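You operate a simulated robot arm through the tools that you are given. There is no shell and no other tool. Be economical: measure what you need, move in short steps, check, and stop when the job is done.

Carry out the task below with a simulated two-armed robot. There is one attempt and no reset: what you move stays moved.

JOB
On the top of the brown table, fold the blue towel in half.

Only the result counts: the job must be done as asked and must still hold three seconds after the hand-in. Knocking over, shifting, dropping, spilling or breaking anything else fails it. Flat cloth is picked up by pressing the open fingertips on it (5 to 10 N) and closing them slowly along it; thin cloth reads only 2 to 8 mm in the jaws.

ROBOT AND FRAMES
Two 7-joint arms with two-finger parallel grippers on one trunk, on a base that drives. Base frame: it is fixed to the floor where the robot stands at the start and does not move with it; the origin is under the middle of the robot, x ahead of it, y to its left, z up. Lengths are in m, angles in degrees, forces in N, time in s.
The left shoulder is at the start at [0.07, 0.163, 1.045], the right one opposite. Places, roughly: top of the brown table [0.8, -0.5, 0.7]. Payload 3.43 kg a hand.
Tool frame (each hand has its own): the origin (TCP) lies between the finger pads and is the grasp point; the fingertips stand 0.034 m ahead of it; z points along the fingers, y is the line along which they close. Largest opening 0.128 m; finger width 0.024, thickness 0.012; the body of the gripper, 0.048 by 0.13 m, starts 0.096 m behind the TCP.
Orientation is that of the tool frame in the base frame, as [roll, pitch, yaw] about the fixed x, y, z axes, in that order (R = Rz(yaw) Ry(pitch) Rx(roll)). With the fingers straight down and closing along the base's y, the tool's x points along the base's -x, its y along +y and its z along -z.

CONTROLS
- The arms move only by the tool apply_moves. It takes "left_commands", "right_commands" or both (then of equal length, played together; a hand with none holds still); each is a list of rows, each a list of 7 numbers: the gripper command, from -1 (shut) to 1 (fully open), values between in proportion, then the shift along the tool's x, y, z in m, then the turn, a rotation vector about the tool's x, y, z in degrees. In form: [[hand, dx, dy, dz, rx, ry, rz], ...]. A call has 1 to 12 rows; each row is the pose to reach, as a shift and turn from the pose commanded when the call began, along the tool's axes at that moment. Each row takes 0.2 s and may step no farther than 0.05 m and 8.6 degrees from the row before; otherwise, or with a gripper value out of range, the whole call is refused. Where a pose cannot be reached the arm comes as near as it can. A force on the tool above 40 N (or 10 N above the force at the start of the call, whichever is more), or a blocked arm, ends the call early, and 0.2 s more pass. The fingers move at their own pace (about 0.153 m/s each) and stop on an object; they squeeze with about 29 N. The grip force told is the motor's: it shows also when the fingers shut on nothing. Time passes only in rows, and 0.2 s behind the last, so rows that repeat a pose let the fingers close. It gives the time, the measured TCP pose, the force on the tool (base axes), the opening and the grip force at its end, in the units of the frame above (readings bear some noise).
- Cameras (640 x 400 px; columns grow to the right, rows downward): "scene" is now at [0.1285, -0.0102, 1.2542]; the picture's right is [-0.15, -0.99, 0.00], its down [-0.73, 0.11, -0.68] and it looks along [0.67, -0.10, -0.74] (base axes); focal length 285 px, centre (320, 200). "left" rides on the left gripper at [-0.036, 0, -0.098] in its tool frame; the picture's right is [0.00, -1.00, 0.00], its down [0.97, 0.00, -0.24] and it looks along [0.24, 0.00, 0.97] (tool axes); focal length 218 px, centre (320, 200). "right" rides on the right gripper at [-0.036, 0, -0.098] in its tool frame; the picture's right is [0.00, -1.00, 0.00], its down [0.97, 0.00, -0.24] and it looks along [0.24, 0.00, 0.97] (tool axes); focal length 218 px, centre (320, 200). There is no depth. A picture from a camera that has moved, and an enlarged one, comes with that camera's place and axes in the base frame and with its lens.
- camera(camera): a new picture of that camera. The clock stands still meanwhile.
- lift_body(by): slides the trunk up (or, below 0, down) by that many m; the arms and the scene camera ride with it, the base frame stays. It gives what a move gives, with no picture.
- base_move(legs): drives the robot by 1 to 6 legs, each [ahead, left, turn to the left] in m, m and degrees, along the robot's own axes; the way and the turn of a leg run together, so that a leg with both is an arc; at most 1.5 m and 180 degrees a leg. The arms and the cameras ride along, it lands a little off, and it stops where it bumps. It gives what a move gives.
- head_to(pan, tilt): turns the head with the scene camera to pan (to the left, within 86 degrees either way) and tilt (down, from -29 to 69), counted from straight ahead of the robot. It gives what a move gives.
- enlarge(camera, box): a new picture of the part [left, top, right, bottom] of that camera's present view, enlarged. The clock stands still meanwhile.
- hand_in(): hands the job in; it is judged then, once.

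Go step by step. Nothing tells you exact positions but the pictures and the camera data: compare them with the known pose of the tool, close in by small moves and look again before you grip or let go. The budget is 120 turns and 108 pictures, counting those below and the enlarged ones. Unless the task says otherwise, let go and move clear before handing in, and close with one line.

The tools are called after "Call:" as name(argument=value, ...) on one line, values as JSON. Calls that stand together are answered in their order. apply_moves: Moves the arms, as the interface text tells. Its arguments: {"type":"object","properties":{"left_commands":{"type":"array"},"right_commands":{"type":"array"}},"required":[]} The other tools are called the same way: lift_body (by) slides the trunk up or down; base_move (legs) drives the base; head_to (pan, tilt) turns the head that bears the scene camera; camera (camera) takes a picture; enlarge (camera, box) takes an enlarged picture of a part of a camera's view; hand_in () hands the job in.

At the start:

```text
t: 0.0
left_tcp_pos: [0.5495, 0.2476, 0.9314]
left_ee_rot: [180.0, 0.0, -179.9]
left_force: [-0.3, 0.2, 0.8]
left_opening: 0.128
left_finger_force: 0.1
right_tcp_pos: [0.6824, -0.3131, 0.9093]
right_ee_rot: [-180.0, 0.0, -180.0]
right_force: [0.4, -0.2, -0.1]
right_opening: 0.128
right_finger_force: 0.0
trunk travel left (down, up): [-0.525, 0.415]
robot x, y, heading: [0.0019, 0.0009, 0.1]
head pan, tilt: [-8.7, 47.3]
```

scene: 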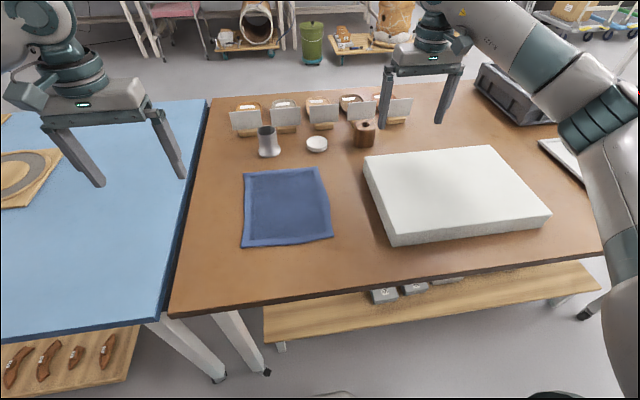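
right: 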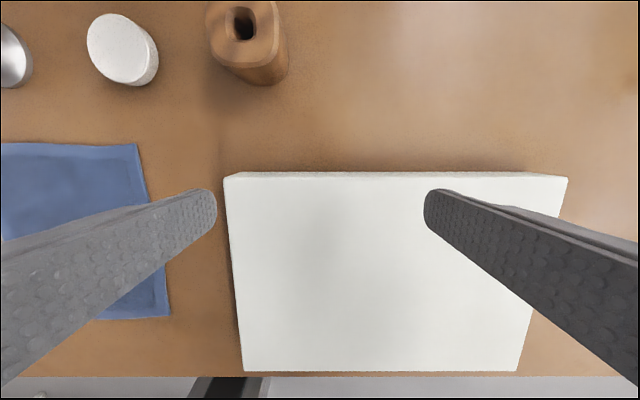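
left: 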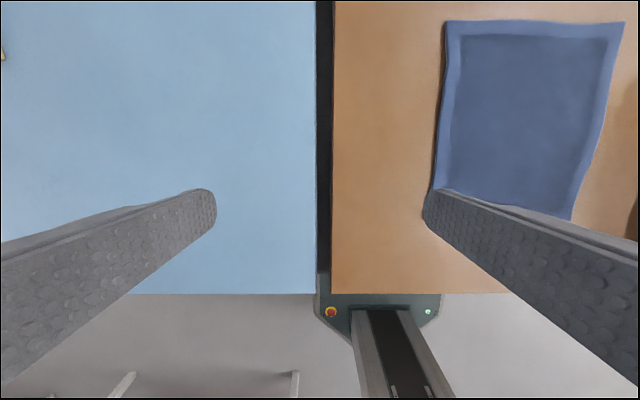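

The towel lies flat with its sides along x and y. Matching its corner across the three cameras puts the table at z≈0.74 and the towel at x 0.48–0.72, y −0.09 to 0.105. I'll bring both hands above the near edge, fingers partly closed, and look again.

Call:
apply_moves(left_commands=[[0, 0.007, -0.02, 0, 0, 0, 0], [-0.3, 0.014, -0.04, 0, 0, 0, 0], [-0.62, 0.02, -0.06, 0.01, 0, 0, 0], [-0.62, 0.027, -0.08, 0.02, 0, 0, 0], [-0.62, 0.034, -0.1, 0.03, 0, 0, 0], [-0.62, 0.04, -0.12, 0.04, 0, 0, 0], [-0.62, 0.047, -0.14, 0.05, 0, 0, 0], [-0.62, 0.0535, -0.1636, 0.0614, 0, 0, 0]], right_commands=[[0, 0.024, 0.03, 0, 0, 0, 0], [-0.3, 0.048, 0.06, 0, 0, 0, 0], [-0.62, 0.072, 0.09, 0, 0, 0, 0], [-0.62, 0.096, 0.12, 0, 0, 0, 0], [-0.62, 0.12, 0.15, 0.01, 0, 0, 0], [-0.62, 0.144, 0.18, 0.02, 0, 0, 0], [-0.62, 0.168, 0.21, 0.03, 0, 0, 0], [-0.62, 0.1864, 0.2431, 0.0393, 0, 0, 0]])

Call:
camera(camera="scene")

Call:
camera(camera="left")

Call:
camera(camera="right")

```text
t: 1.8
left_tcp_pos: [0.4946, 0.082, 0.8697]
left_ee_rot: [180.0, 0.0, 180.0]
left_force: [-0.3, 0.2, 0.2]
left_opening: 0.0242
left_finger_force: 0.1
right_tcp_pos: [0.4965, -0.0668, 0.8699]
right_ee_rot: [180.0, 0.0, 179.8]
right_force: [0.0, -0.7, -0.2]
right_opening: 0.0244
right_finger_force: 0.1
trunk travel left (down, up): [-0.525, 0.415]
robot x, y, heading: [0.0017, 0.0017, -0.1]
head pan, tilt: [-8.7, 47.3]
```

```text
104 pictures are left
camera scene: at [0.1289, -0.0099, 1.2542], right [-0.15, -0.99, 0.0], down [-0.73, 0.11, -0.68], along [0.67, -0.1, -0.74], focal length 285 px, centre (320, 200)
```

scene: 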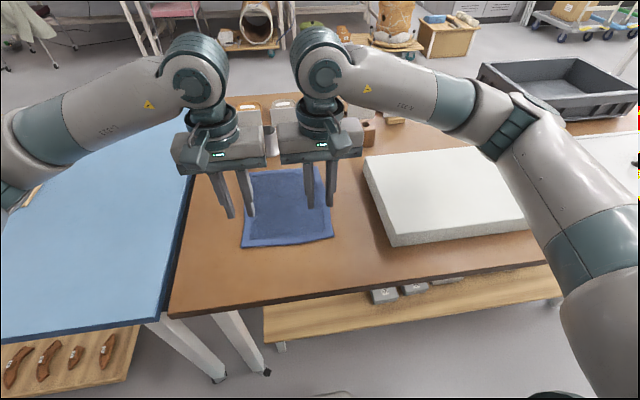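

```text
103 pictures are left
camera left: at [0.5317, 0.0825, 0.9673], right [0.0, -1.0, 0.0], down [-0.97, 0.0, 0.24], along [-0.24, 0.0, -0.97], focal length 218 px, centre (320, 200)
```

left: 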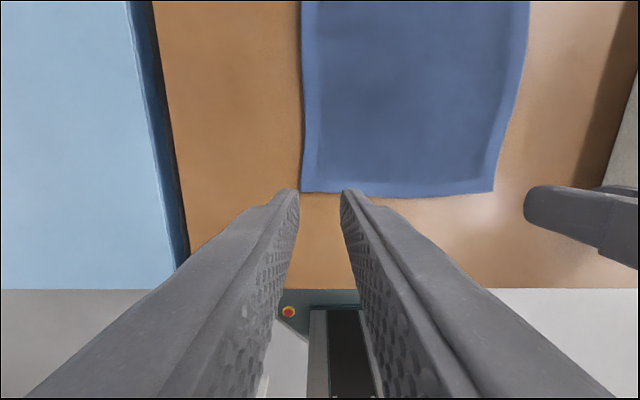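

```text
102 pictures are left
camera right: at [0.5332, -0.0681, 0.9677], right [0.0, -1.0, 0.0], down [-0.97, 0.0, 0.24], along [-0.24, 0.0, -0.97], focal length 218 px, centre (320, 200)
```

right: 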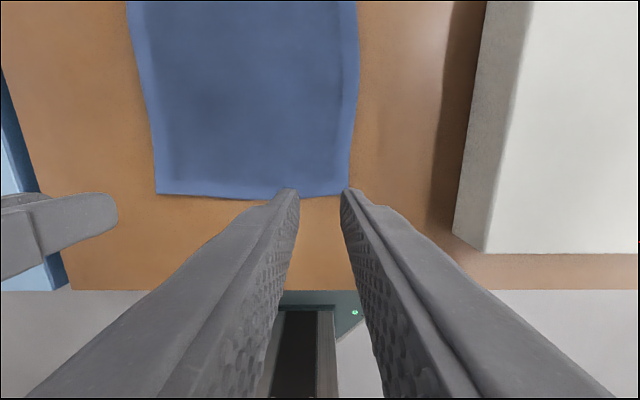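

The near corners read about [0.484, 0.103] and [0.484, −0.099]. The fingertips are just inside the edge, so I'll move slightly in y and descend to just above the cloth.

Call:
apply_moves(left_commands=[[-0.62, -0.002, -0.003, 0.03, 0, 0, 0], [-0.62, -0.002, -0.003, 0.06, 0, 0, 0], [-0.62, -0.002, -0.003, 0.085, 0, 0, 0], [-0.62, -0.002, -0.003, 0.085, 0, 0, 0]], right_commands=[[-0.62, 0, -0.005, 0.03, 0, 0, 0], [-0.62, 0, -0.005, 0.06, 0, 0, 0], [-0.62, 0, -0.005, 0.085, 0, 0, 0], [-0.62, 0, -0.005, 0.085, 0, 0, 0]])

Call:
camera(camera="left")

Call:
camera(camera="right")

```text
t: 2.8
left_tcp_pos: [0.4961, 0.0811, 0.7848]
left_ee_rot: [180.0, 0.1, -180.0]
left_force: [0.6, -0.4, -0.3]
left_opening: 0.0243
left_finger_force: 0.1
right_tcp_pos: [0.495, -0.0734, 0.785]
right_ee_rot: [-180.0, 0.1, -179.9]
right_force: [0.0, -0.1, -0.7]
right_opening: 0.0243
right_finger_force: 0.0
trunk travel left (down, up): [-0.525, 0.415]
robot x, y, heading: [-0.0005, -0.0007, -0.0]
head pan, tilt: [-8.7, 47.3]
```

```text
101 pictures are left
camera left: at [0.533, 0.0807, 0.8829], right [0.0, -1.0, 0.0], down [-0.97, 0.0, 0.24], along [-0.24, 0.0, -0.97], focal length 218 px, centre (320, 200)
```

left: 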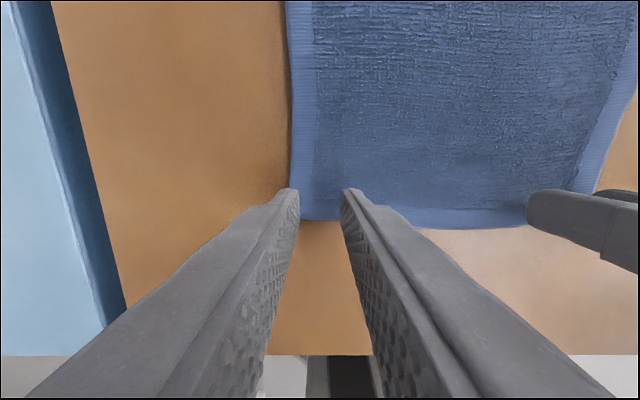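

```text
100 pictures are left
camera right: at [0.5318, -0.0729, 0.8822], right [0.0, -1.0, 0.0], down [-0.97, 0.0, 0.24], along [-0.24, 0.0, -0.97], focal length 218 px, centre (320, 200)
```

right: 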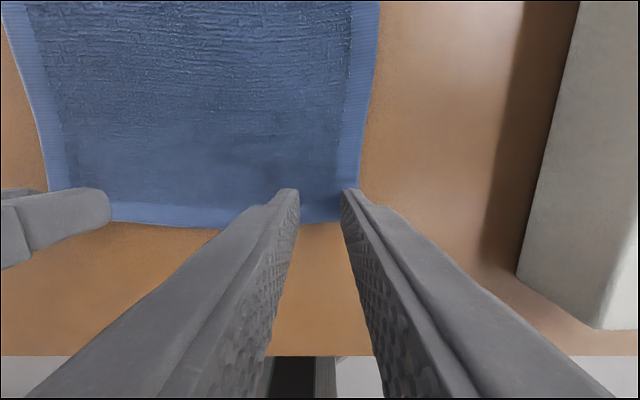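

Both tips are over the corners, so I'll press down gently in small steps and watch the force.

Call:
apply_moves(left_commands=[[-0.62, 0, -0.003, 0.003, 0, 0, 0], [-0.62, 0, -0.003, 0.006, 0, 0, 0], [-0.62, 0, -0.003, 0.009, 0, 0, 0], [-0.62, 0, -0.003, 0.009, 0, 0, 0]], right_commands=[[-0.62, 0, 0, 0.003, 0, 0, 0], [-0.62, 0, 0, 0.006, 0, 0, 0], [-0.62, 0, 0, 0.009, 0, 0, 0], [-0.62, 0, 0, 0.009, 0, 0, 0]])

```text
t: 3.8
left_tcp_pos: [0.4968, 0.0768, 0.7771]
left_ee_rot: [-179.8, 0.1, 180.0]
left_force: [1.4, -0.9, 3.8]
left_opening: 0.0246
left_finger_force: 0.0
right_tcp_pos: [0.4966, -0.0724, 0.7769]
right_ee_rot: [-180.0, 0.2, 179.8]
right_force: [4.0, -2.2, 18.0]
right_opening: 0.024
right_finger_force: 0.2
trunk travel left (down, up): [-0.525, 0.415]
robot x, y, heading: [0.0013, -0.0004, 0.1]
head pan, tilt: [-8.7, 47.3]
```

Contact is made: the left reads 4 N and the right 18 N. I'll trim both toward 5–10 N.

Call:
apply_moves(left_commands=[[-0.62, 0, 0, 0.0005, 0, 0, 0], [-0.62, 0, 0, 0.0005, 0, 0, 0]], right_commands=[[-0.62, 0, 0, -0.0008, 0, 0, 0], [-0.62, 0, 0, -0.0008, 0, 0, 0]])

```text
t: 4.4
left_tcp_pos: [0.4956, 0.0765, 0.7775]
left_ee_rot: [-179.8, 0.1, -180.0]
left_force: [0.2, -3.0, 9.3]
left_opening: 0.0243
left_finger_force: 0.2
right_tcp_pos: [0.4934, -0.073, 0.7767]
right_ee_rot: [180.0, 0.1, 180.0]
right_force: [5.6, -0.7, 18.6]
right_opening: 0.0243
right_finger_force: 0.1
trunk travel left (down, up): [-0.525, 0.415]
robot x, y, heading: [0.0023, 0.0021, 0.0]
head pan, tilt: [-8.7, 47.3]
```

The left is good at 9 N. I'll ease the right a bit more.

Call:
apply_moves(right_commands=[[-0.62, 0, 0, -0.001, 0, 0, 0], [-0.62, 0, 0, -0.001, 0, 0, 0]])

```text
t: 5.0
left_tcp_pos: [0.4951, 0.078, 0.7776]
left_ee_rot: [-179.9, 0.1, -180.0]
left_force: [-0.2, -3.9, 12.2]
left_opening: 0.0242
left_finger_force: 0.1
right_tcp_pos: [0.4927, -0.0727, 0.7776]
right_ee_rot: [180.0, 0.0, 180.0]
right_force: [0.9, 3.5, 8.3]
right_opening: 0.0242
right_finger_force: 0.0
trunk travel left (down, up): [-0.525, 0.415]
robot x, y, heading: [-0.0042, -0.0011, 0.1]
head pan, tilt: [-8.7, 47.3]
```

Both are near 10 N, so I'll close slowly.

Call:
apply_moves(left_commands=[[-0.66, 0, 0, -0.0003, 0, 0, 0], [-0.7, 0, 0, -0.0003, 0, 0, 0], [-0.74, 0, 0, -0.0003, 0, 0, 0], [-0.78, 0, 0, -0.0003, 0, 0, 0], [-0.82, 0, 0, -0.0003, 0, 0, 0], [-0.86, 0, 0, -0.0003, 0, 0, 0], [-0.9, 0, 0, -0.0003, 0, 0, 0], [-0.94, 0, 0, -0.0003, 0, 0, 0], [-1, 0, 0, -0.0003, 0, 0, 0], [-1, 0, 0, -0.0003, 0, 0, 0], [-1, 0, 0, -0.0003, 0, 0, 0]], right_commands=[[-0.66, 0, 0, 0, 0, 0, 0], [-0.7, 0, 0, 0, 0, 0, 0], [-0.74, 0, 0, 0, 0, 0, 0], [-0.78, 0, 0, 0, 0, 0, 0], [-0.82, 0, 0, 0, 0, 0, 0], [-0.86, 0, 0, 0, 0, 0, 0], [-0.9, 0, 0, 0, 0, 0, 0], [-0.94, 0, 0, 0, 0, 0, 0], [-1, 0, 0, 0, 0, 0, 0], [-1, 0, 0, 0, 0, 0, 0], [-1, 0, 0, 0, 0, 0, 0]])

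Call:
camera(camera="left")

Call:
camera(camera="right")

```text
t: 7.4
left_tcp_pos: [0.4952, 0.0777, 0.7769]
left_ee_rot: [180.0, -0.1, -180.0]
left_force: [0.9, 0.3, 11.9]
left_opening: 0.0029
left_finger_force: 28.9
right_tcp_pos: [0.4938, -0.073, 0.7777]
right_ee_rot: [-179.9, 0.2, 179.9]
right_force: [0.6, 0.4, 5.7]
right_opening: 0.0001
right_finger_force: 28.5
trunk travel left (down, up): [-0.525, 0.415]
robot x, y, heading: [0.0017, -0.0058, 0.3]
head pan, tilt: [-8.7, 47.3]
```

```text
99 pictures are left
camera left: at [0.5331, 0.0779, 0.8746], right [0.0, -1.0, 0.0], down [-0.97, 0.0, 0.24], along [-0.24, 0.0, -0.97], focal length 218 px, centre (320, 200)
```

left: 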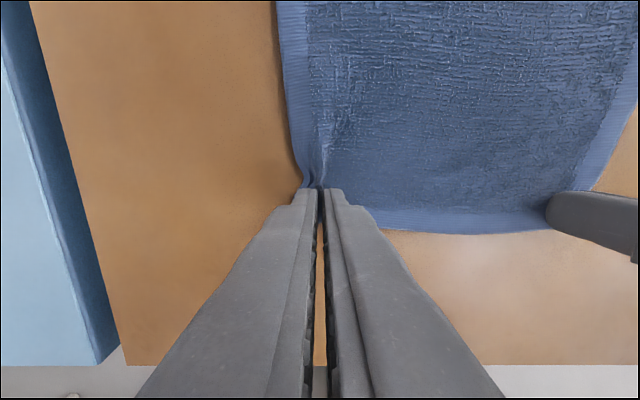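

```text
98 pictures are left
camera right: at [0.5312, -0.0738, 0.8755], right [0.0, -1.0, 0.0], down [-0.97, 0.0, 0.24], along [-0.24, 0.0, -0.97], focal length 218 px, centre (320, 200)
```

right: 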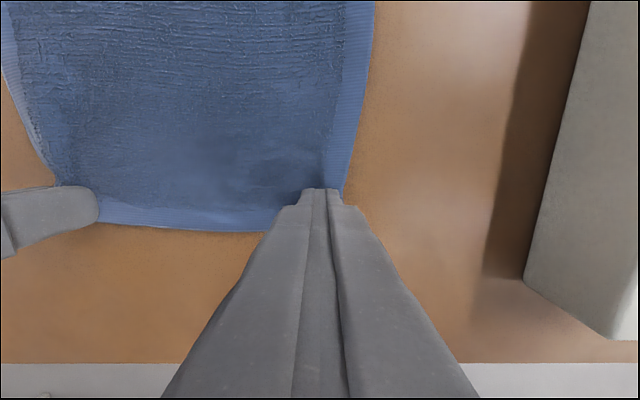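

The left has the cloth (2.9 mm), but the right slipped and shut on nothing. I'll lift the right slightly, open it, shift a little inward and press again.

Call:
apply_moves(right_commands=[[-1, 0, 0, -0.008, 0, 0, 0], [-0.6, 0, 0.005, -0.008, 0, 0, 0], [-0.6, -0.001, 0.006, -0.008, 0, 0, 0], [-0.6, -0.001, 0.006, -0.004, 0, 0, 0], [-0.6, -0.001, 0.006, -0.001, 0, 0, 0], [-0.6, -0.001, 0.006, 0.0005, 0, 0, 0], [-0.6, -0.001, 0.006, 0.0005, 0, 0, 0]])

Call:
camera(camera="right")

```text
t: 9.0
left_tcp_pos: [0.496, 0.0775, 0.7772]
left_ee_rot: [-180.0, 0.0, -179.9]
left_force: [0.3, -1.4, 11.9]
left_opening: 0.0029
left_finger_force: 28.9
right_tcp_pos: [0.4951, -0.0676, 0.7789]
right_ee_rot: [-180.0, 0.3, 180.0]
right_force: [2.6, 0.9, 8.9]
right_opening: 0.0254
right_finger_force: 0.1
trunk travel left (down, up): [-0.525, 0.415]
robot x, y, heading: [0.0001, -0.0032, 0.0]
head pan, tilt: [-8.7, 47.3]
```

```text
97 pictures are left
camera right: at [0.5322, -0.0681, 0.8753], right [0.0, -1.0, 0.0], down [-0.97, 0.0, 0.24], along [-0.24, 0.0, -0.97], focal length 218 px, centre (320, 200)
```

right: 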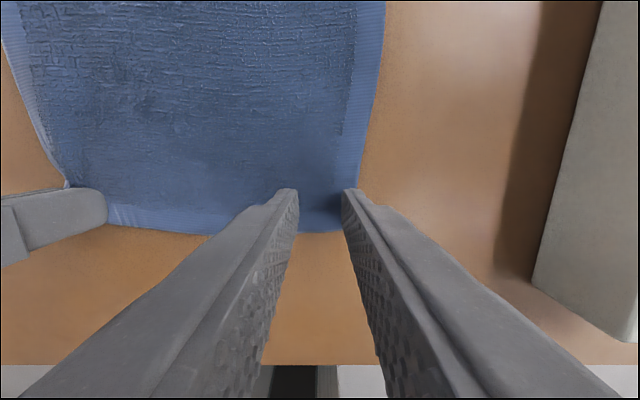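

The right fingers are now fully on the cloth with about 9 N. I'll press a touch more and close slowly.

Call:
apply_moves(right_commands=[[-0.62, 0, 0, 0.0004, 0, 0, 0], [-0.66, 0, 0, 0.0004, 0, 0, 0], [-0.7, 0, 0, 0.0004, 0, 0, 0], [-0.74, 0, 0, 0.0004, 0, 0, 0], [-0.78, 0, 0, 0.0004, 0, 0, 0], [-0.82, 0, 0, 0.0004, 0, 0, 0], [-0.86, 0, 0, 0.0004, 0, 0, 0], [-0.9, 0, 0, 0.0004, 0, 0, 0], [-0.94, 0, 0, 0.0004, 0, 0, 0], [-1, 0, 0, 0.0004, 0, 0, 0], [-1, 0, 0, 0.0004, 0, 0, 0], [-1, 0, 0, 0.0004, 0, 0, 0]])

Call:
camera(camera="right")

```text
t: 11.6
left_tcp_pos: [0.4962, 0.0785, 0.7777]
left_ee_rot: [-180.0, 0.1, -180.0]
left_force: [1.4, -3.7, 10.4]
left_opening: 0.0028
left_finger_force: 28.6
right_tcp_pos: [0.4962, -0.0679, 0.7768]
right_ee_rot: [180.0, 0.1, 180.0]
right_force: [0.9, 4.9, 9.8]
right_opening: 0.004
right_finger_force: 29.1
trunk travel left (down, up): [-0.525, 0.415]
robot x, y, heading: [0.0021, -0.0037, -0.3]
head pan, tilt: [-8.7, 47.3]
```

```text
96 pictures are left
camera right: at [0.5322, -0.0679, 0.8751], right [0.0, -1.0, 0.0], down [-0.97, 0.0, 0.24], along [-0.24, 0.0, -0.97], focal length 218 px, centre (320, 200)
```

right: 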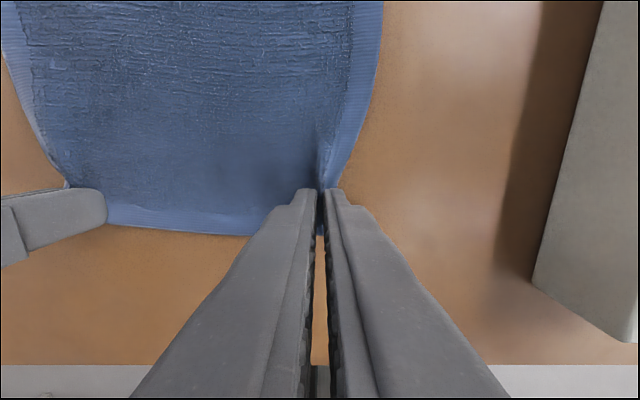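

Both hands hold cloth (2.8 and 4.0 mm). I'll lift along the first part of an arc about the middle line at x≈0.603.

Call:
apply_moves(left_commands=[[-1, -0.0004, 0, -0.009, 0, 0, 0], [-1, -0.0016, 0, -0.0174, 0, 0, 0], [-1, -0.0065, 0, -0.034, 0, 0, 0], [-1, -0.0143, 0, -0.05, 0, 0, 0], [-1, -0.025, 0, -0.064, 0, 0, 0], [-1, -0.038, 0, -0.077, 0, 0, 0], [-1, -0.0535, 0, -0.087, 0, 0, 0], [-1, -0.0535, 0, -0.087, 0, 0, 0]], right_commands=[[-1, -0.0004, 0, -0.009, 0, 0, 0], [-1, -0.0016, 0, -0.0174, 0, 0, 0], [-1, -0.0065, 0, -0.034, 0, 0, 0], [-1, -0.0143, 0, -0.05, 0, 0, 0], [-1, -0.025, 0, -0.064, 0, 0, 0], [-1, -0.038, 0, -0.077, 0, 0, 0], [-1, -0.0535, 0, -0.087, 0, 0, 0], [-1, -0.0535, 0, -0.087, 0, 0, 0]])

Call:
camera(camera="scene")

Call:
camera(camera="left")

Call:
camera(camera="right")

```text
t: 13.4
left_tcp_pos: [0.5502, 0.0789, 0.8621]
left_ee_rot: [-179.9, 0.0, -180.0]
left_force: [-0.2, -4.4, 0.7]
left_opening: 0.0029
left_finger_force: 28.9
right_tcp_pos: [0.5487, -0.0687, 0.8642]
right_ee_rot: [-179.9, 0.0, 180.0]
right_force: [-0.6, 3.6, 0.0]
right_opening: 0.0037
right_finger_force: 28.8
trunk travel left (down, up): [-0.525, 0.415]
robot x, y, heading: [-0.002, -0.0029, -0.0]
head pan, tilt: [-8.7, 47.3]
```

```text
95 pictures are left
camera scene: at [0.1283, -0.0102, 1.2542], right [-0.15, -0.99, 0.0], down [-0.73, 0.11, -0.68], along [0.67, -0.1, -0.74], focal length 285 px, centre (320, 200)
```

scene: 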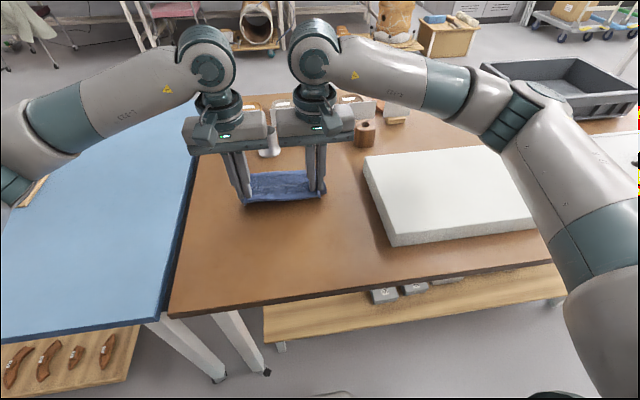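

```text
94 pictures are left
camera left: at [0.5874, 0.0787, 0.9603], right [0.0, -1.0, 0.0], down [-0.97, 0.0, 0.24], along [-0.24, 0.0, -0.97], focal length 218 px, centre (320, 200)
```

left: 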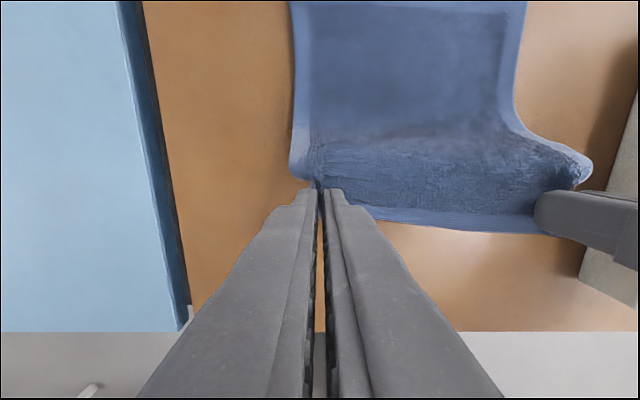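

```text
93 pictures are left
camera right: at [0.5858, -0.0681, 0.9615], right [0.0, -1.0, 0.0], down [-0.97, 0.0, 0.24], along [-0.24, 0.0, -0.97], focal length 218 px, centre (320, 200)
```

right: 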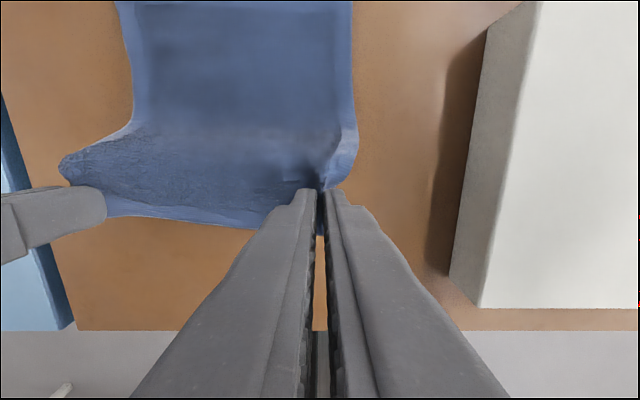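

The near edge is up and held by both hands. I'll carry on over the top to about 120° and check clearance to the cup and disc.

Call:
apply_moves(left_commands=[[-1, -0.017, 0, -0.007, 0, 0, 0], [-1, -0.035, 0, -0.0115, 0, 0, 0], [-1, -0.0535, 0, -0.013, 0, 0, 0], [-1, -0.072, 0, -0.0115, 0, 0, 0], [-1, -0.09, 0, -0.007, 0, 0, 0], [-1, -0.107, 0, 0, 0, 0, 0], [-1, -0.107, 0, 0, 0, 0, 0]], right_commands=[[-1, -0.017, 0, -0.007, 0, 0, 0], [-1, -0.035, 0, -0.0115, 0, 0, 0], [-1, -0.0535, 0, -0.013, 0, 0, 0], [-1, -0.072, 0, -0.0115, 0, 0, 0], [-1, -0.09, 0, -0.007, 0, 0, 0], [-1, -0.107, 0, 0, 0, 0, 0], [-1, -0.107, 0, 0, 0, 0, 0]])

Call:
camera(camera="scene")

Call:
camera(camera="left")

Call:
camera(camera="right")

```text
t: 15.0
left_tcp_pos: [0.6563, 0.0764, 0.8628]
left_ee_rot: [179.9, -0.1, 180.0]
left_force: [-1.0, -2.4, 0.0]
left_opening: 0.0026
left_finger_force: 29.5
right_tcp_pos: [0.6582, -0.0698, 0.8633]
right_ee_rot: [-180.0, 0.1, 180.0]
right_force: [-0.4, 3.6, -0.2]
right_opening: 0.0039
right_finger_force: 28.9
trunk travel left (down, up): [-0.525, 0.415]
robot x, y, heading: [0.0012, -0.0016, -0.1]
head pan, tilt: [-8.7, 47.3]
```

```text
92 pictures are left
camera scene: at [0.1281, -0.0101, 1.2543], right [-0.15, -0.99, 0.0], down [-0.73, 0.11, -0.68], along [0.67, -0.1, -0.73], focal length 285 px, centre (320, 200)
```

scene: 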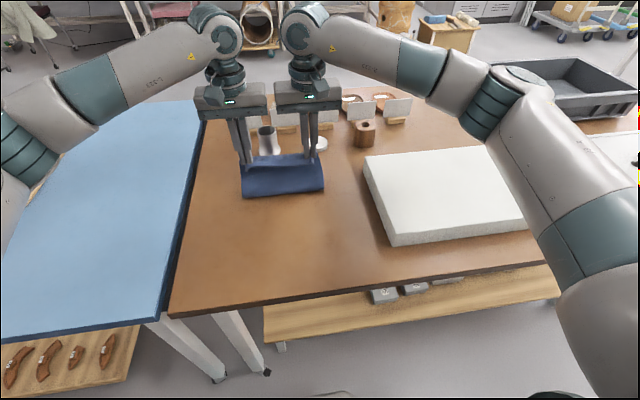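

```text
91 pictures are left
camera left: at [0.6937, 0.077, 0.961], right [0.0, -1.0, 0.0], down [-0.97, 0.0, 0.24], along [-0.24, 0.0, -0.97], focal length 218 px, centre (320, 200)
```

left: 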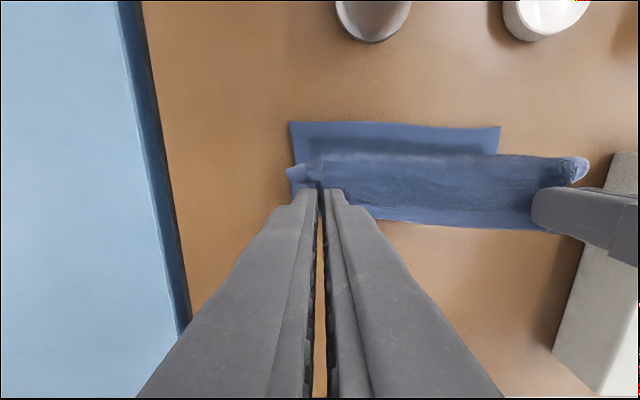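

```text
90 pictures are left
camera right: at [0.6939, -0.0693, 0.9604], right [0.0, -1.0, 0.0], down [-0.97, 0.0, 0.24], along [-0.24, 0.0, -0.97], focal length 218 px, centre (320, 200)
```

right: 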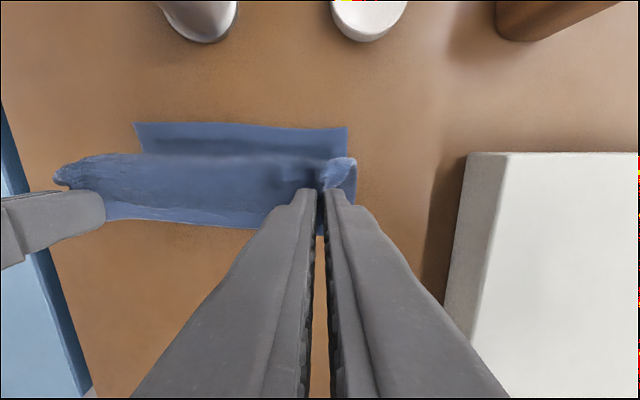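

The layers line up in y: the far corners are at y≈0.107 and −0.095, and the cup and disc are clear beyond x≈0.78. The fingers hold a strip about 2.4 cm wide that points back, so I'll set them down short of the far edge, at x≈0.684, so the strip can unroll to the edge.

Call:
apply_moves(left_commands=[[-1, -0.012, 0.002, 0.012, 0, 0, 0], [-1, -0.022, 0.004, 0.026, 0, 0, 0], [-1, -0.028, 0.004, 0.042, 0, 0, 0], [-1, -0.03, 0.004, 0.058, 0, 0, 0], [-1, -0.03, 0.004, 0.072, 0, 0, 0], [-1, -0.03, 0.004, 0.072, 0, 0, 0]], right_commands=[[-1, -0.012, 0.001, 0.012, 0, 0, 0], [-1, -0.021, 0.002, 0.026, 0, 0, 0], [-1, -0.027, 0.002, 0.042, 0, 0, 0], [-1, -0.028, 0.002, 0.058, 0, 0, 0], [-1, -0.028, 0.002, 0.072, 0, 0, 0], [-1, -0.028, 0.002, 0.072, 0, 0, 0]])

Call:
camera(camera="left")

Call:
camera(camera="right")

Call:
enlarge(camera="scene", box=[190, 90, 390, 215])

```text
t: 16.4
left_tcp_pos: [0.687, 0.0813, 0.7927]
left_ee_rot: [-179.9, 0.0, 179.9]
left_force: [0.7, -3.7, 0.1]
left_opening: 0.0027
left_finger_force: 28.8
right_tcp_pos: [0.6844, -0.0651, 0.7908]
right_ee_rot: [-179.9, -0.1, 180.0]
right_force: [0.7, 2.9, -0.1]
right_opening: 0.0039
right_finger_force: 29.1
trunk travel left (down, up): [-0.525, 0.415]
robot x, y, heading: [0.0039, -0.0022, 0.4]
head pan, tilt: [-8.7, 47.3]
```

```text
89 pictures are left
camera left: at [0.7245, 0.0814, 0.8895], right [0.0, -1.0, 0.0], down [-0.97, 0.0, 0.24], along [-0.24, 0.0, -0.97], focal length 218 px, centre (320, 200)
```

left: 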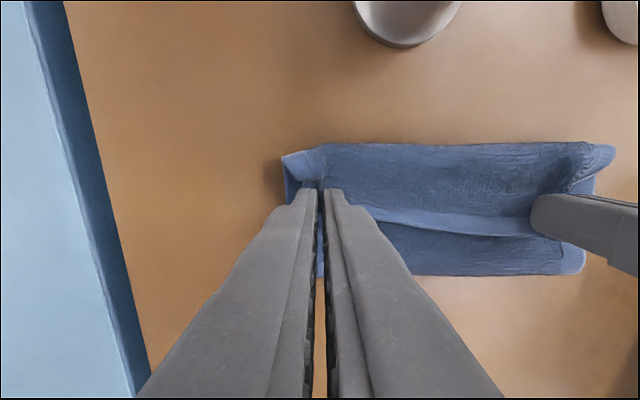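

```text
88 pictures are left
camera right: at [0.7207, -0.065, 0.8894], right [0.0, -1.0, 0.0], down [-0.97, 0.0, 0.24], along [-0.24, 0.0, -0.97], focal length 218 px, centre (320, 200)
```

right: 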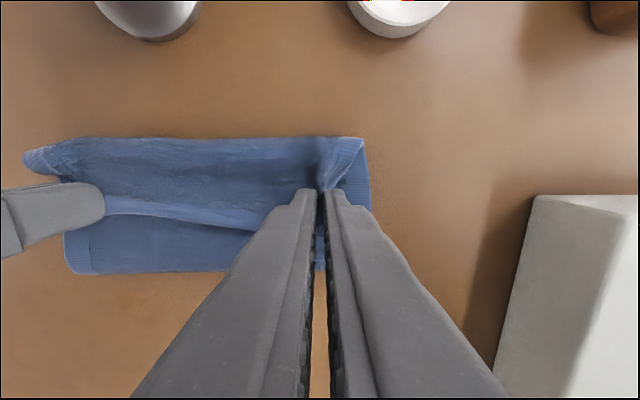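

```text
3.20 times, centred on (290, 152) of scene
camera zoom: at [0.1283, -0.0102, 1.2543], right [-0.15, -0.99, 0.0], down [-0.73, 0.11, -0.68], along [0.67, -0.1, -0.74], focal length 912 px, centre (416, 352)
```

zoom: 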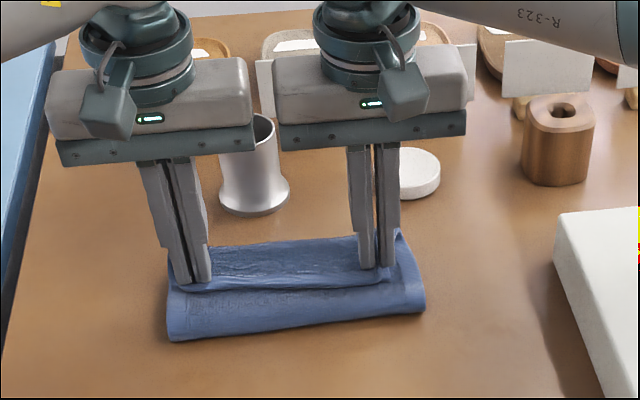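

The cloth is springy and rolls around the fingers with a loop in front. I'll raise and pull forward so the flap is straight before letting go, so the strip can spring open and fall forward.

Call:
apply_moves(left_commands=[[-1, 0, 0, -0.015, 0, 0, 0], [-1, -0.004, 0, -0.03, 0, 0, 0], [-1, -0.01, 0, -0.035, 0, 0, 0], [-1, -0.012, 0, -0.035, 0, 0, 0]], right_commands=[[-1, 0, 0, -0.015, 0, 0, 0], [-1, -0.004, 0, -0.03, 0, 0, 0], [-1, -0.01, 0, -0.035, 0, 0, 0], [-1, -0.013, 0, -0.035, 0, 0, 0]])

Call:
camera(camera="left")

Call:
enlarge(camera="scene", box=[190, 90, 390, 215])

```text
t: 17.4
left_tcp_pos: [0.6986, 0.0816, 0.8266]
left_ee_rot: [-180.0, -0.1, -180.0]
left_force: [-0.2, -4.4, -0.3]
left_opening: 0.0026
left_finger_force: 29.1
right_tcp_pos: [0.6978, -0.0652, 0.8262]
right_ee_rot: [-179.9, 0.0, 179.9]
right_force: [0.7, 4.7, 0.1]
right_opening: 0.0038
right_finger_force: 29.2
trunk travel left (down, up): [-0.525, 0.415]
robot x, y, heading: [0.0009, 0.0048, 0.0]
head pan, tilt: [-8.7, 47.3]
```

```text
86 pictures are left
camera left: at [0.7364, 0.0818, 0.924], right [0.0, -1.0, 0.0], down [-0.97, 0.0, 0.24], along [-0.24, 0.0, -0.97], focal length 218 px, centre (320, 200)
```

left: 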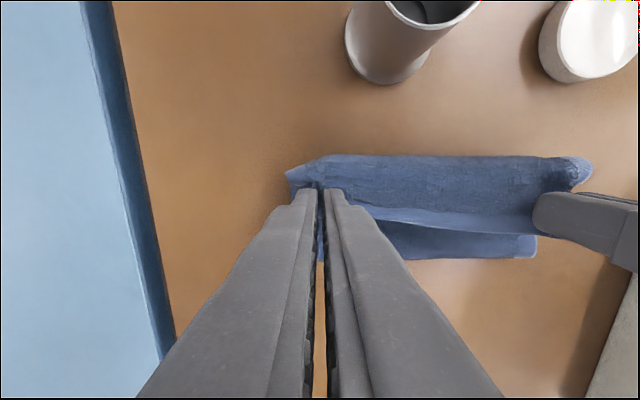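

```text
3.20 times, centred on (290, 152) of scene
camera zoom: at [0.1286, -0.0102, 1.2542], right [-0.15, -0.99, 0.0], down [-0.73, 0.11, -0.68], along [0.67, -0.1, -0.74], focal length 912 px, centre (416, 352)
```

zoom: 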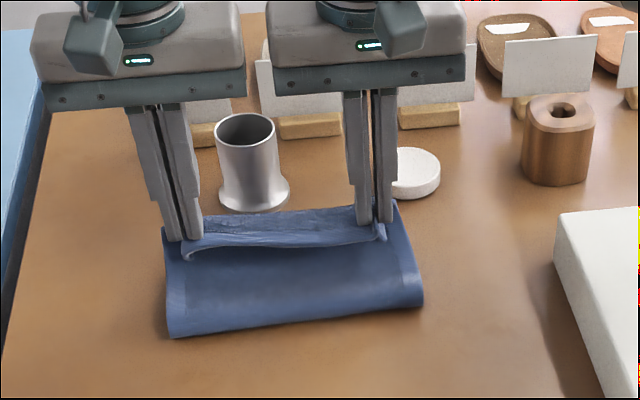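

The crease sits near x≈0.63, too far forward for an even half, which would be about 0.60. I'll move the hands back so the crease rolls back before releasing.

Call:
apply_moves(left_commands=[[-1, 0.015, 0, 0, 0, 0, 0], [-1, 0.03, 0, 0, 0, 0, 0], [-1, 0.042, 0, 0, 0, 0, 0], [-1, 0.042, 0, 0, 0, 0, 0]], right_commands=[[-1, 0.015, 0, 0, 0, 0, 0], [-1, 0.03, 0, 0, 0, 0, 0], [-1, 0.042, 0, 0, 0, 0, 0], [-1, 0.042, 0, 0, 0, 0, 0]])

Call:
camera(camera="left")

Call:
enlarge(camera="scene", box=[190, 90, 390, 215])

```text
t: 18.4
left_tcp_pos: [0.6576, 0.0809, 0.8259]
left_ee_rot: [-180.0, -0.1, 180.0]
left_force: [0.2, -5.1, 0.4]
left_opening: 0.0031
left_finger_force: 29.2
right_tcp_pos: [0.6547, -0.0641, 0.8253]
right_ee_rot: [-180.0, -0.1, 179.9]
right_force: [0.8, 5.1, 0.1]
right_opening: 0.0038
right_finger_force: 29.3
trunk travel left (down, up): [-0.525, 0.415]
robot x, y, heading: [-0.0004, -0.0028, 0.1]
head pan, tilt: [-8.7, 47.3]
```

```text
84 pictures are left
camera left: at [0.6947, 0.0821, 0.923], right [0.0, -1.0, 0.0], down [-0.97, 0.0, 0.24], along [-0.24, 0.0, -0.97], focal length 218 px, centre (320, 200)
```

left: 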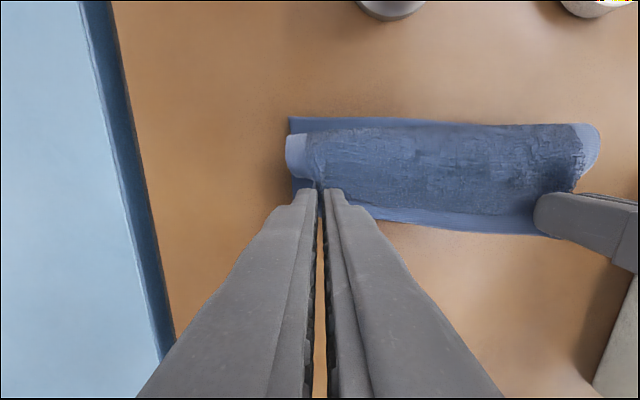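

```text
3.20 times, centred on (290, 152) of scene
camera zoom: at [0.1288, -0.0102, 1.2542], right [-0.15, -0.99, 0.0], down [-0.73, 0.11, -0.68], along [0.67, -0.1, -0.74], focal length 912 px, centre (416, 352)
```

zoom: 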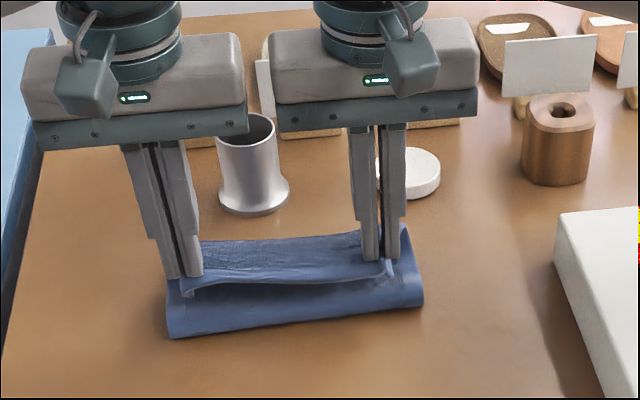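

The crease stayed near 0.63. I'll raise and pull the flap back toward vertical to reset the crease at about 0.60, then lean it forward only slightly.

Call:
apply_moves(left_commands=[[-1, 0.015, 0, -0.015, 0, 0, 0], [-1, 0.03, 0, -0.03, 0, 0, 0], [-1, 0.05, 0, -0.04, 0, 0, 0], [-1, 0.07, 0, -0.04, 0, 0, 0], [-1, 0.08, 0, -0.035, 0, 0, 0], [-1, 0.08, 0, -0.03, 0, 0, 0], [-1, 0.06, 0, -0.025, 0, 0, 0], [-1, 0.04, 0, -0.02, 0, 0, 0], [-1, 0.03, 0, -0.015, 0, 0, 0], [-1, 0.03, 0, -0.015, 0, 0, 0]], right_commands=[[-1, 0.015, 0, -0.015, 0, 0, 0], [-1, 0.03, 0, -0.03, 0, 0, 0], [-1, 0.05, 0, -0.04, 0, 0, 0], [-1, 0.07, 0, -0.04, 0, 0, 0], [-1, 0.08, 0, -0.035, 0, 0, 0], [-1, 0.08, 0, -0.03, 0, 0, 0], [-1, 0.06, 0, -0.025, 0, 0, 0], [-1, 0.04, 0, -0.02, 0, 0, 0], [-1, 0.03, 0, -0.015, 0, 0, 0], [-1, 0.03, 0, -0.015, 0, 0, 0]])

Call:
camera(camera="left")

Call:
enlarge(camera="scene", box=[190, 90, 390, 215])

```text
t: 20.6
left_tcp_pos: [0.6275, 0.0805, 0.8406]
left_ee_rot: [-180.0, 0.1, -180.0]
left_force: [1.2, -3.1, -0.1]
left_opening: 0.0026
left_finger_force: 29.1
right_tcp_pos: [0.6256, -0.0639, 0.84]
right_ee_rot: [179.9, 0.1, 180.0]
right_force: [-0.5, 2.7, 0.5]
right_opening: 0.0036
right_finger_force: 29.0
trunk travel left (down, up): [-0.525, 0.415]
robot x, y, heading: [0.0012, -0.0022, -0.0]
head pan, tilt: [-8.7, 47.3]
```

```text
82 pictures are left
camera left: at [0.6639, 0.0812, 0.9383], right [0.0, -1.0, 0.0], down [-0.97, 0.0, 0.24], along [-0.24, 0.0, -0.97], focal length 218 px, centre (320, 200)
```

left: 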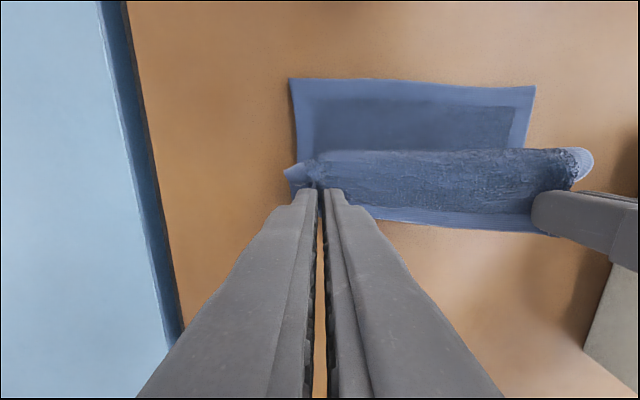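

```text
3.20 times, centred on (290, 152) of scene
camera zoom: at [0.1283, -0.0102, 1.2543], right [-0.15, -0.99, 0.0], down [-0.73, 0.11, -0.68], along [0.67, -0.1, -0.74], focal length 912 px, centre (416, 352)
```

zoom: 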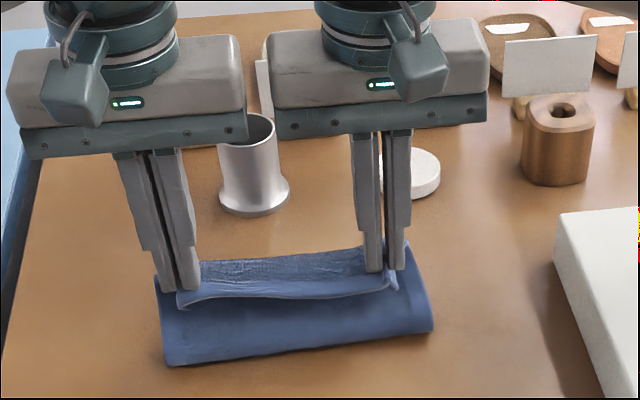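

The crease is now at x≈0.605, almost exactly half. I'll lean slightly forward and down, open, and draw the fingers straight up.

Call:
apply_moves(left_commands=[[-1, -0.01, 0, 0.008, 0, 0, 0], [-1, -0.02, 0, 0.018, 0, 0, 0], [-0.6, -0.025, 0, 0.02, 0, 0, 0], [-0.6, -0.025, 0, 0.01, 0, 0, 0], [-0.6, -0.025, 0, -0.02, 0, 0, 0], [-0.6, -0.025, 0, -0.06, 0, 0, 0], [-0.6, -0.025, 0, -0.08, 0, 0, 0]], right_commands=[[-1, -0.01, 0, 0.008, 0, 0, 0], [-1, -0.02, 0, 0.018, 0, 0, 0], [-0.6, -0.025, 0, 0.02, 0, 0, 0], [-0.6, -0.025, 0, 0.01, 0, 0, 0], [-0.6, -0.025, 0, -0.02, 0, 0, 0], [-0.6, -0.025, 0, -0.06, 0, 0, 0], [-0.6, -0.025, 0, -0.08, 0, 0, 0]])

Call:
camera(camera="left")

Call:
camera(camera="right")

Call:
enlarge(camera="scene", box=[190, 90, 390, 215])

```text
t: 22.2
left_tcp_pos: [0.6514, 0.081, 0.9226]
left_ee_rot: [-180.0, -0.1, 180.0]
left_force: [0.1, -0.4, -0.3]
left_opening: 0.0255
left_finger_force: 0.1
right_tcp_pos: [0.6497, -0.0654, 0.9211]
right_ee_rot: [180.0, 0.0, 180.0]
right_force: [0.5, 0.8, 0.6]
right_opening: 0.0253
right_finger_force: 0.0
trunk travel left (down, up): [-0.525, 0.415]
robot x, y, heading: [0.0028, 0.002, 0.2]
head pan, tilt: [-8.7, 47.3]
```

```text
80 pictures are left
camera left: at [0.6885, 0.0816, 1.0199], right [0.0, -1.0, 0.0], down [-0.97, 0.0, 0.24], along [-0.24, 0.0, -0.97], focal length 218 px, centre (320, 200)
```

left: 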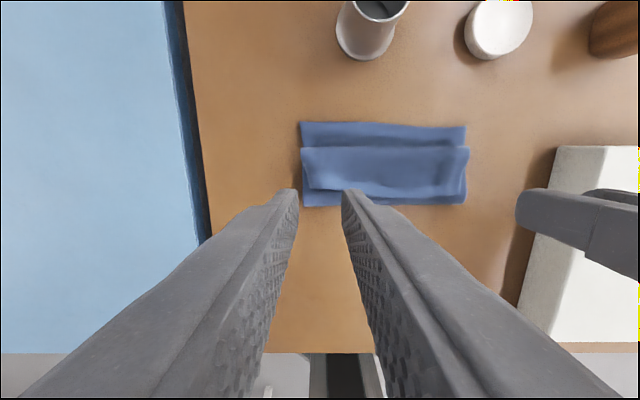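

```text
79 pictures are left
camera right: at [0.6875, -0.0657, 1.019], right [0.0, -1.0, 0.0], down [-0.97, 0.0, 0.24], along [-0.24, 0.0, -0.97], focal length 218 px, centre (320, 200)
```

right: 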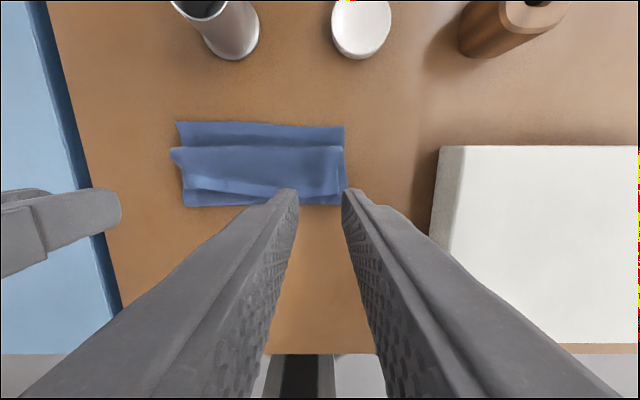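

```text
3.20 times, centred on (290, 152) of scene
camera zoom: at [0.1283, -0.0103, 1.2541], right [-0.15, -0.99, 0.0], down [-0.73, 0.11, -0.68], along [0.67, -0.1, -0.74], focal length 912 px, centre (416, 352)
```

zoom: 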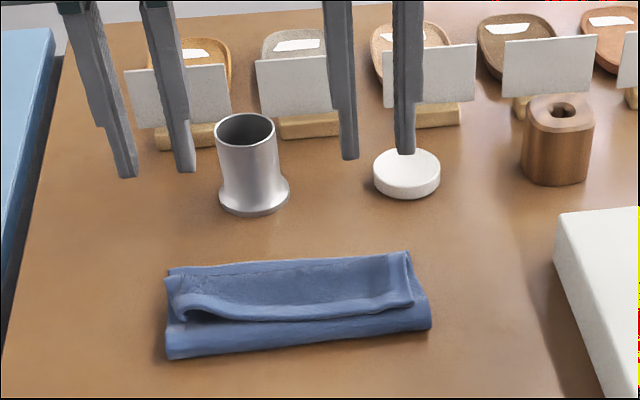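

The crease is right, at x≈0.605, but a strip of the flap along the edge is turned back on top. I'll look closer to see where its free edge lies.

Call:
enlarge(camera="scene", box=[230, 160, 340, 210])

Call:
enlarge(camera="left", box=[280, 100, 490, 220])

Call:
enlarge(camera="right", box=[150, 100, 360, 220])

```text
5.82 times, centred on (285, 185) of scene
camera zoom: at [0.1283, -0.0103, 1.2541], right [-0.15, -0.99, 0.0], down [-0.73, 0.11, -0.68], along [0.67, -0.1, -0.74], focal length 1658 px, centre (524, 287)
```

zoom: 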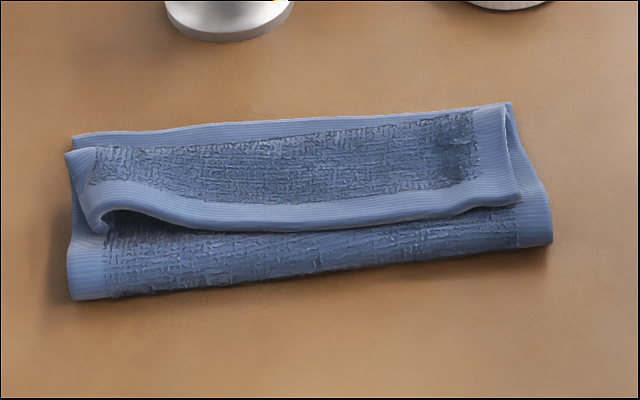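

```text
3.05 times, centred on (385, 160) of left
camera zoom: at [0.6885, 0.0816, 1.0199], right [0.0, -1.0, 0.0], down [-0.97, 0.0, 0.24], along [-0.24, 0.0, -0.97], focal length 665 px, centre (122, 322)
```

zoom: 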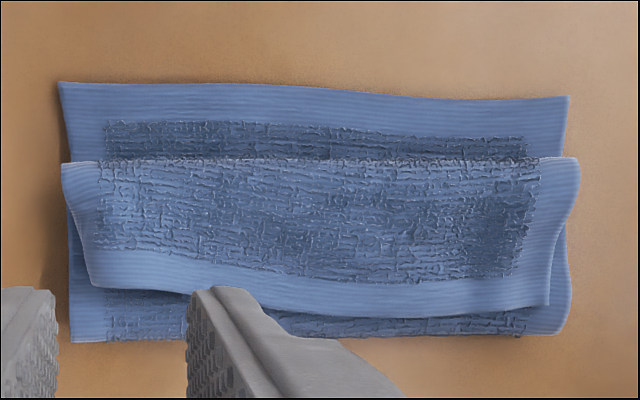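

```text
3.05 times, centred on (255, 160) of right
camera zoom: at [0.6875, -0.0657, 1.019], right [0.0, -1.0, 0.0], down [-0.97, 0.0, 0.24], along [-0.24, 0.0, -0.97], focal length 665 px, centre (518, 322)
```

zoom: 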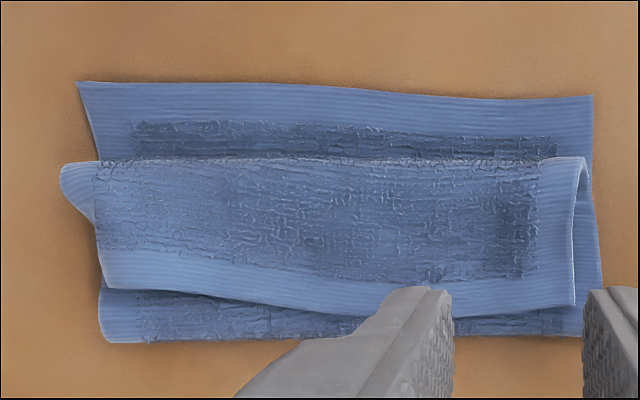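

The flap is rolled back with its free edge at x≈0.635 and the bend at ≈0.69. I'll pick that edge up again, catching only about 1 cm of it, and carry it forward to the far edge. First I hover over it.

Call:
apply_moves(left_commands=[[-0.64, 0.015, -0.007, 0.03, 0, 0, 0], [-0.64, 0.015, -0.007, 0.07, 0, 0, 0], [-0.64, 0.015, -0.007, 0.11, 0, 0, 0], [-0.64, 0.015, -0.007, 0.118, 0, 0, 0], [-0.64, 0.015, -0.007, 0.118, 0, 0, 0]], right_commands=[[-0.64, 0.02, -0.002, 0.03, 0, 0, 0], [-0.64, 0.02, -0.002, 0.07, 0, 0, 0], [-0.64, 0.02, -0.002, 0.11, 0, 0, 0], [-0.64, 0.02, -0.002, 0.117, 0, 0, 0], [-0.64, 0.02, -0.002, 0.117, 0, 0, 0]])

Call:
camera(camera="left")

Call:
camera(camera="right")

Call:
enlarge(camera="scene", box=[220, 130, 350, 210])

```text
t: 23.4
left_tcp_pos: [0.6377, 0.0758, 0.8012]
left_ee_rot: [180.0, -0.1, -180.0]
left_force: [0.4, -0.6, -0.2]
left_opening: 0.023
left_finger_force: 0.0
right_tcp_pos: [0.6315, -0.0697, 0.8037]
right_ee_rot: [-180.0, 0.1, -179.9]
right_force: [0.1, -0.2, -0.1]
right_opening: 0.0231
right_finger_force: 0.1
trunk travel left (down, up): [-0.525, 0.415]
robot x, y, heading: [-0.0007, -0.0001, -0.1]
head pan, tilt: [-8.7, 47.3]
```

```text
74 pictures are left
camera left: at [0.6736, 0.0754, 0.8983], right [0.0, -1.0, 0.0], down [-0.97, 0.0, 0.24], along [-0.24, 0.0, -0.97], focal length 218 px, centre (320, 200)
```

left: 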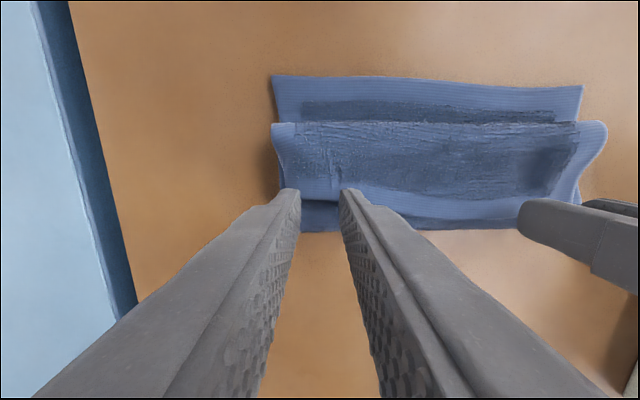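

```text
73 pictures are left
camera right: at [0.6679, -0.0698, 0.9014], right [0.0, -1.0, 0.0], down [-0.97, 0.0, 0.24], along [-0.24, 0.0, -0.97], focal length 218 px, centre (320, 200)
```

right: 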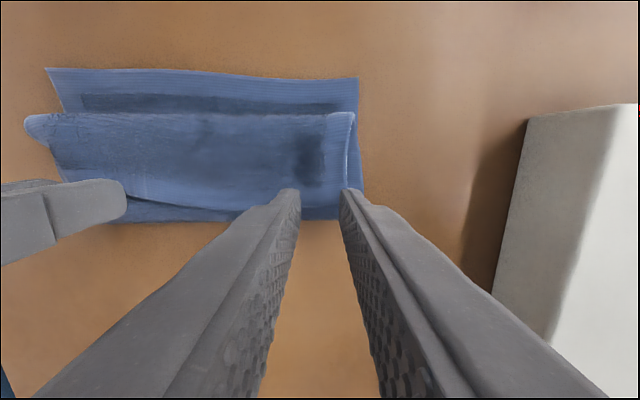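

```text
4.92 times, centred on (285, 170) of scene
camera zoom: at [0.1288, -0.0102, 1.2542], right [-0.15, -0.99, 0.0], down [-0.73, 0.11, -0.68], along [0.67, -0.1, -0.74], focal length 1403 px, centre (492, 348)
```

zoom: 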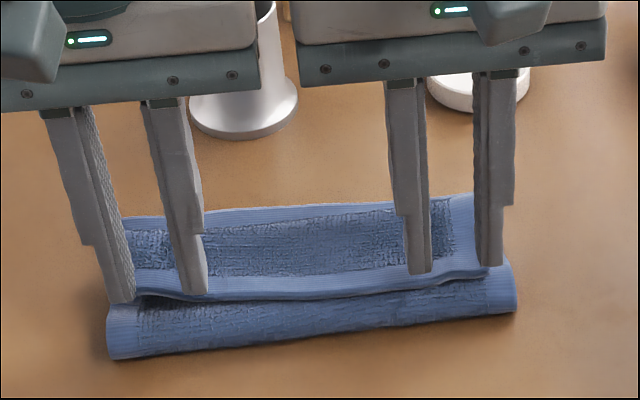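

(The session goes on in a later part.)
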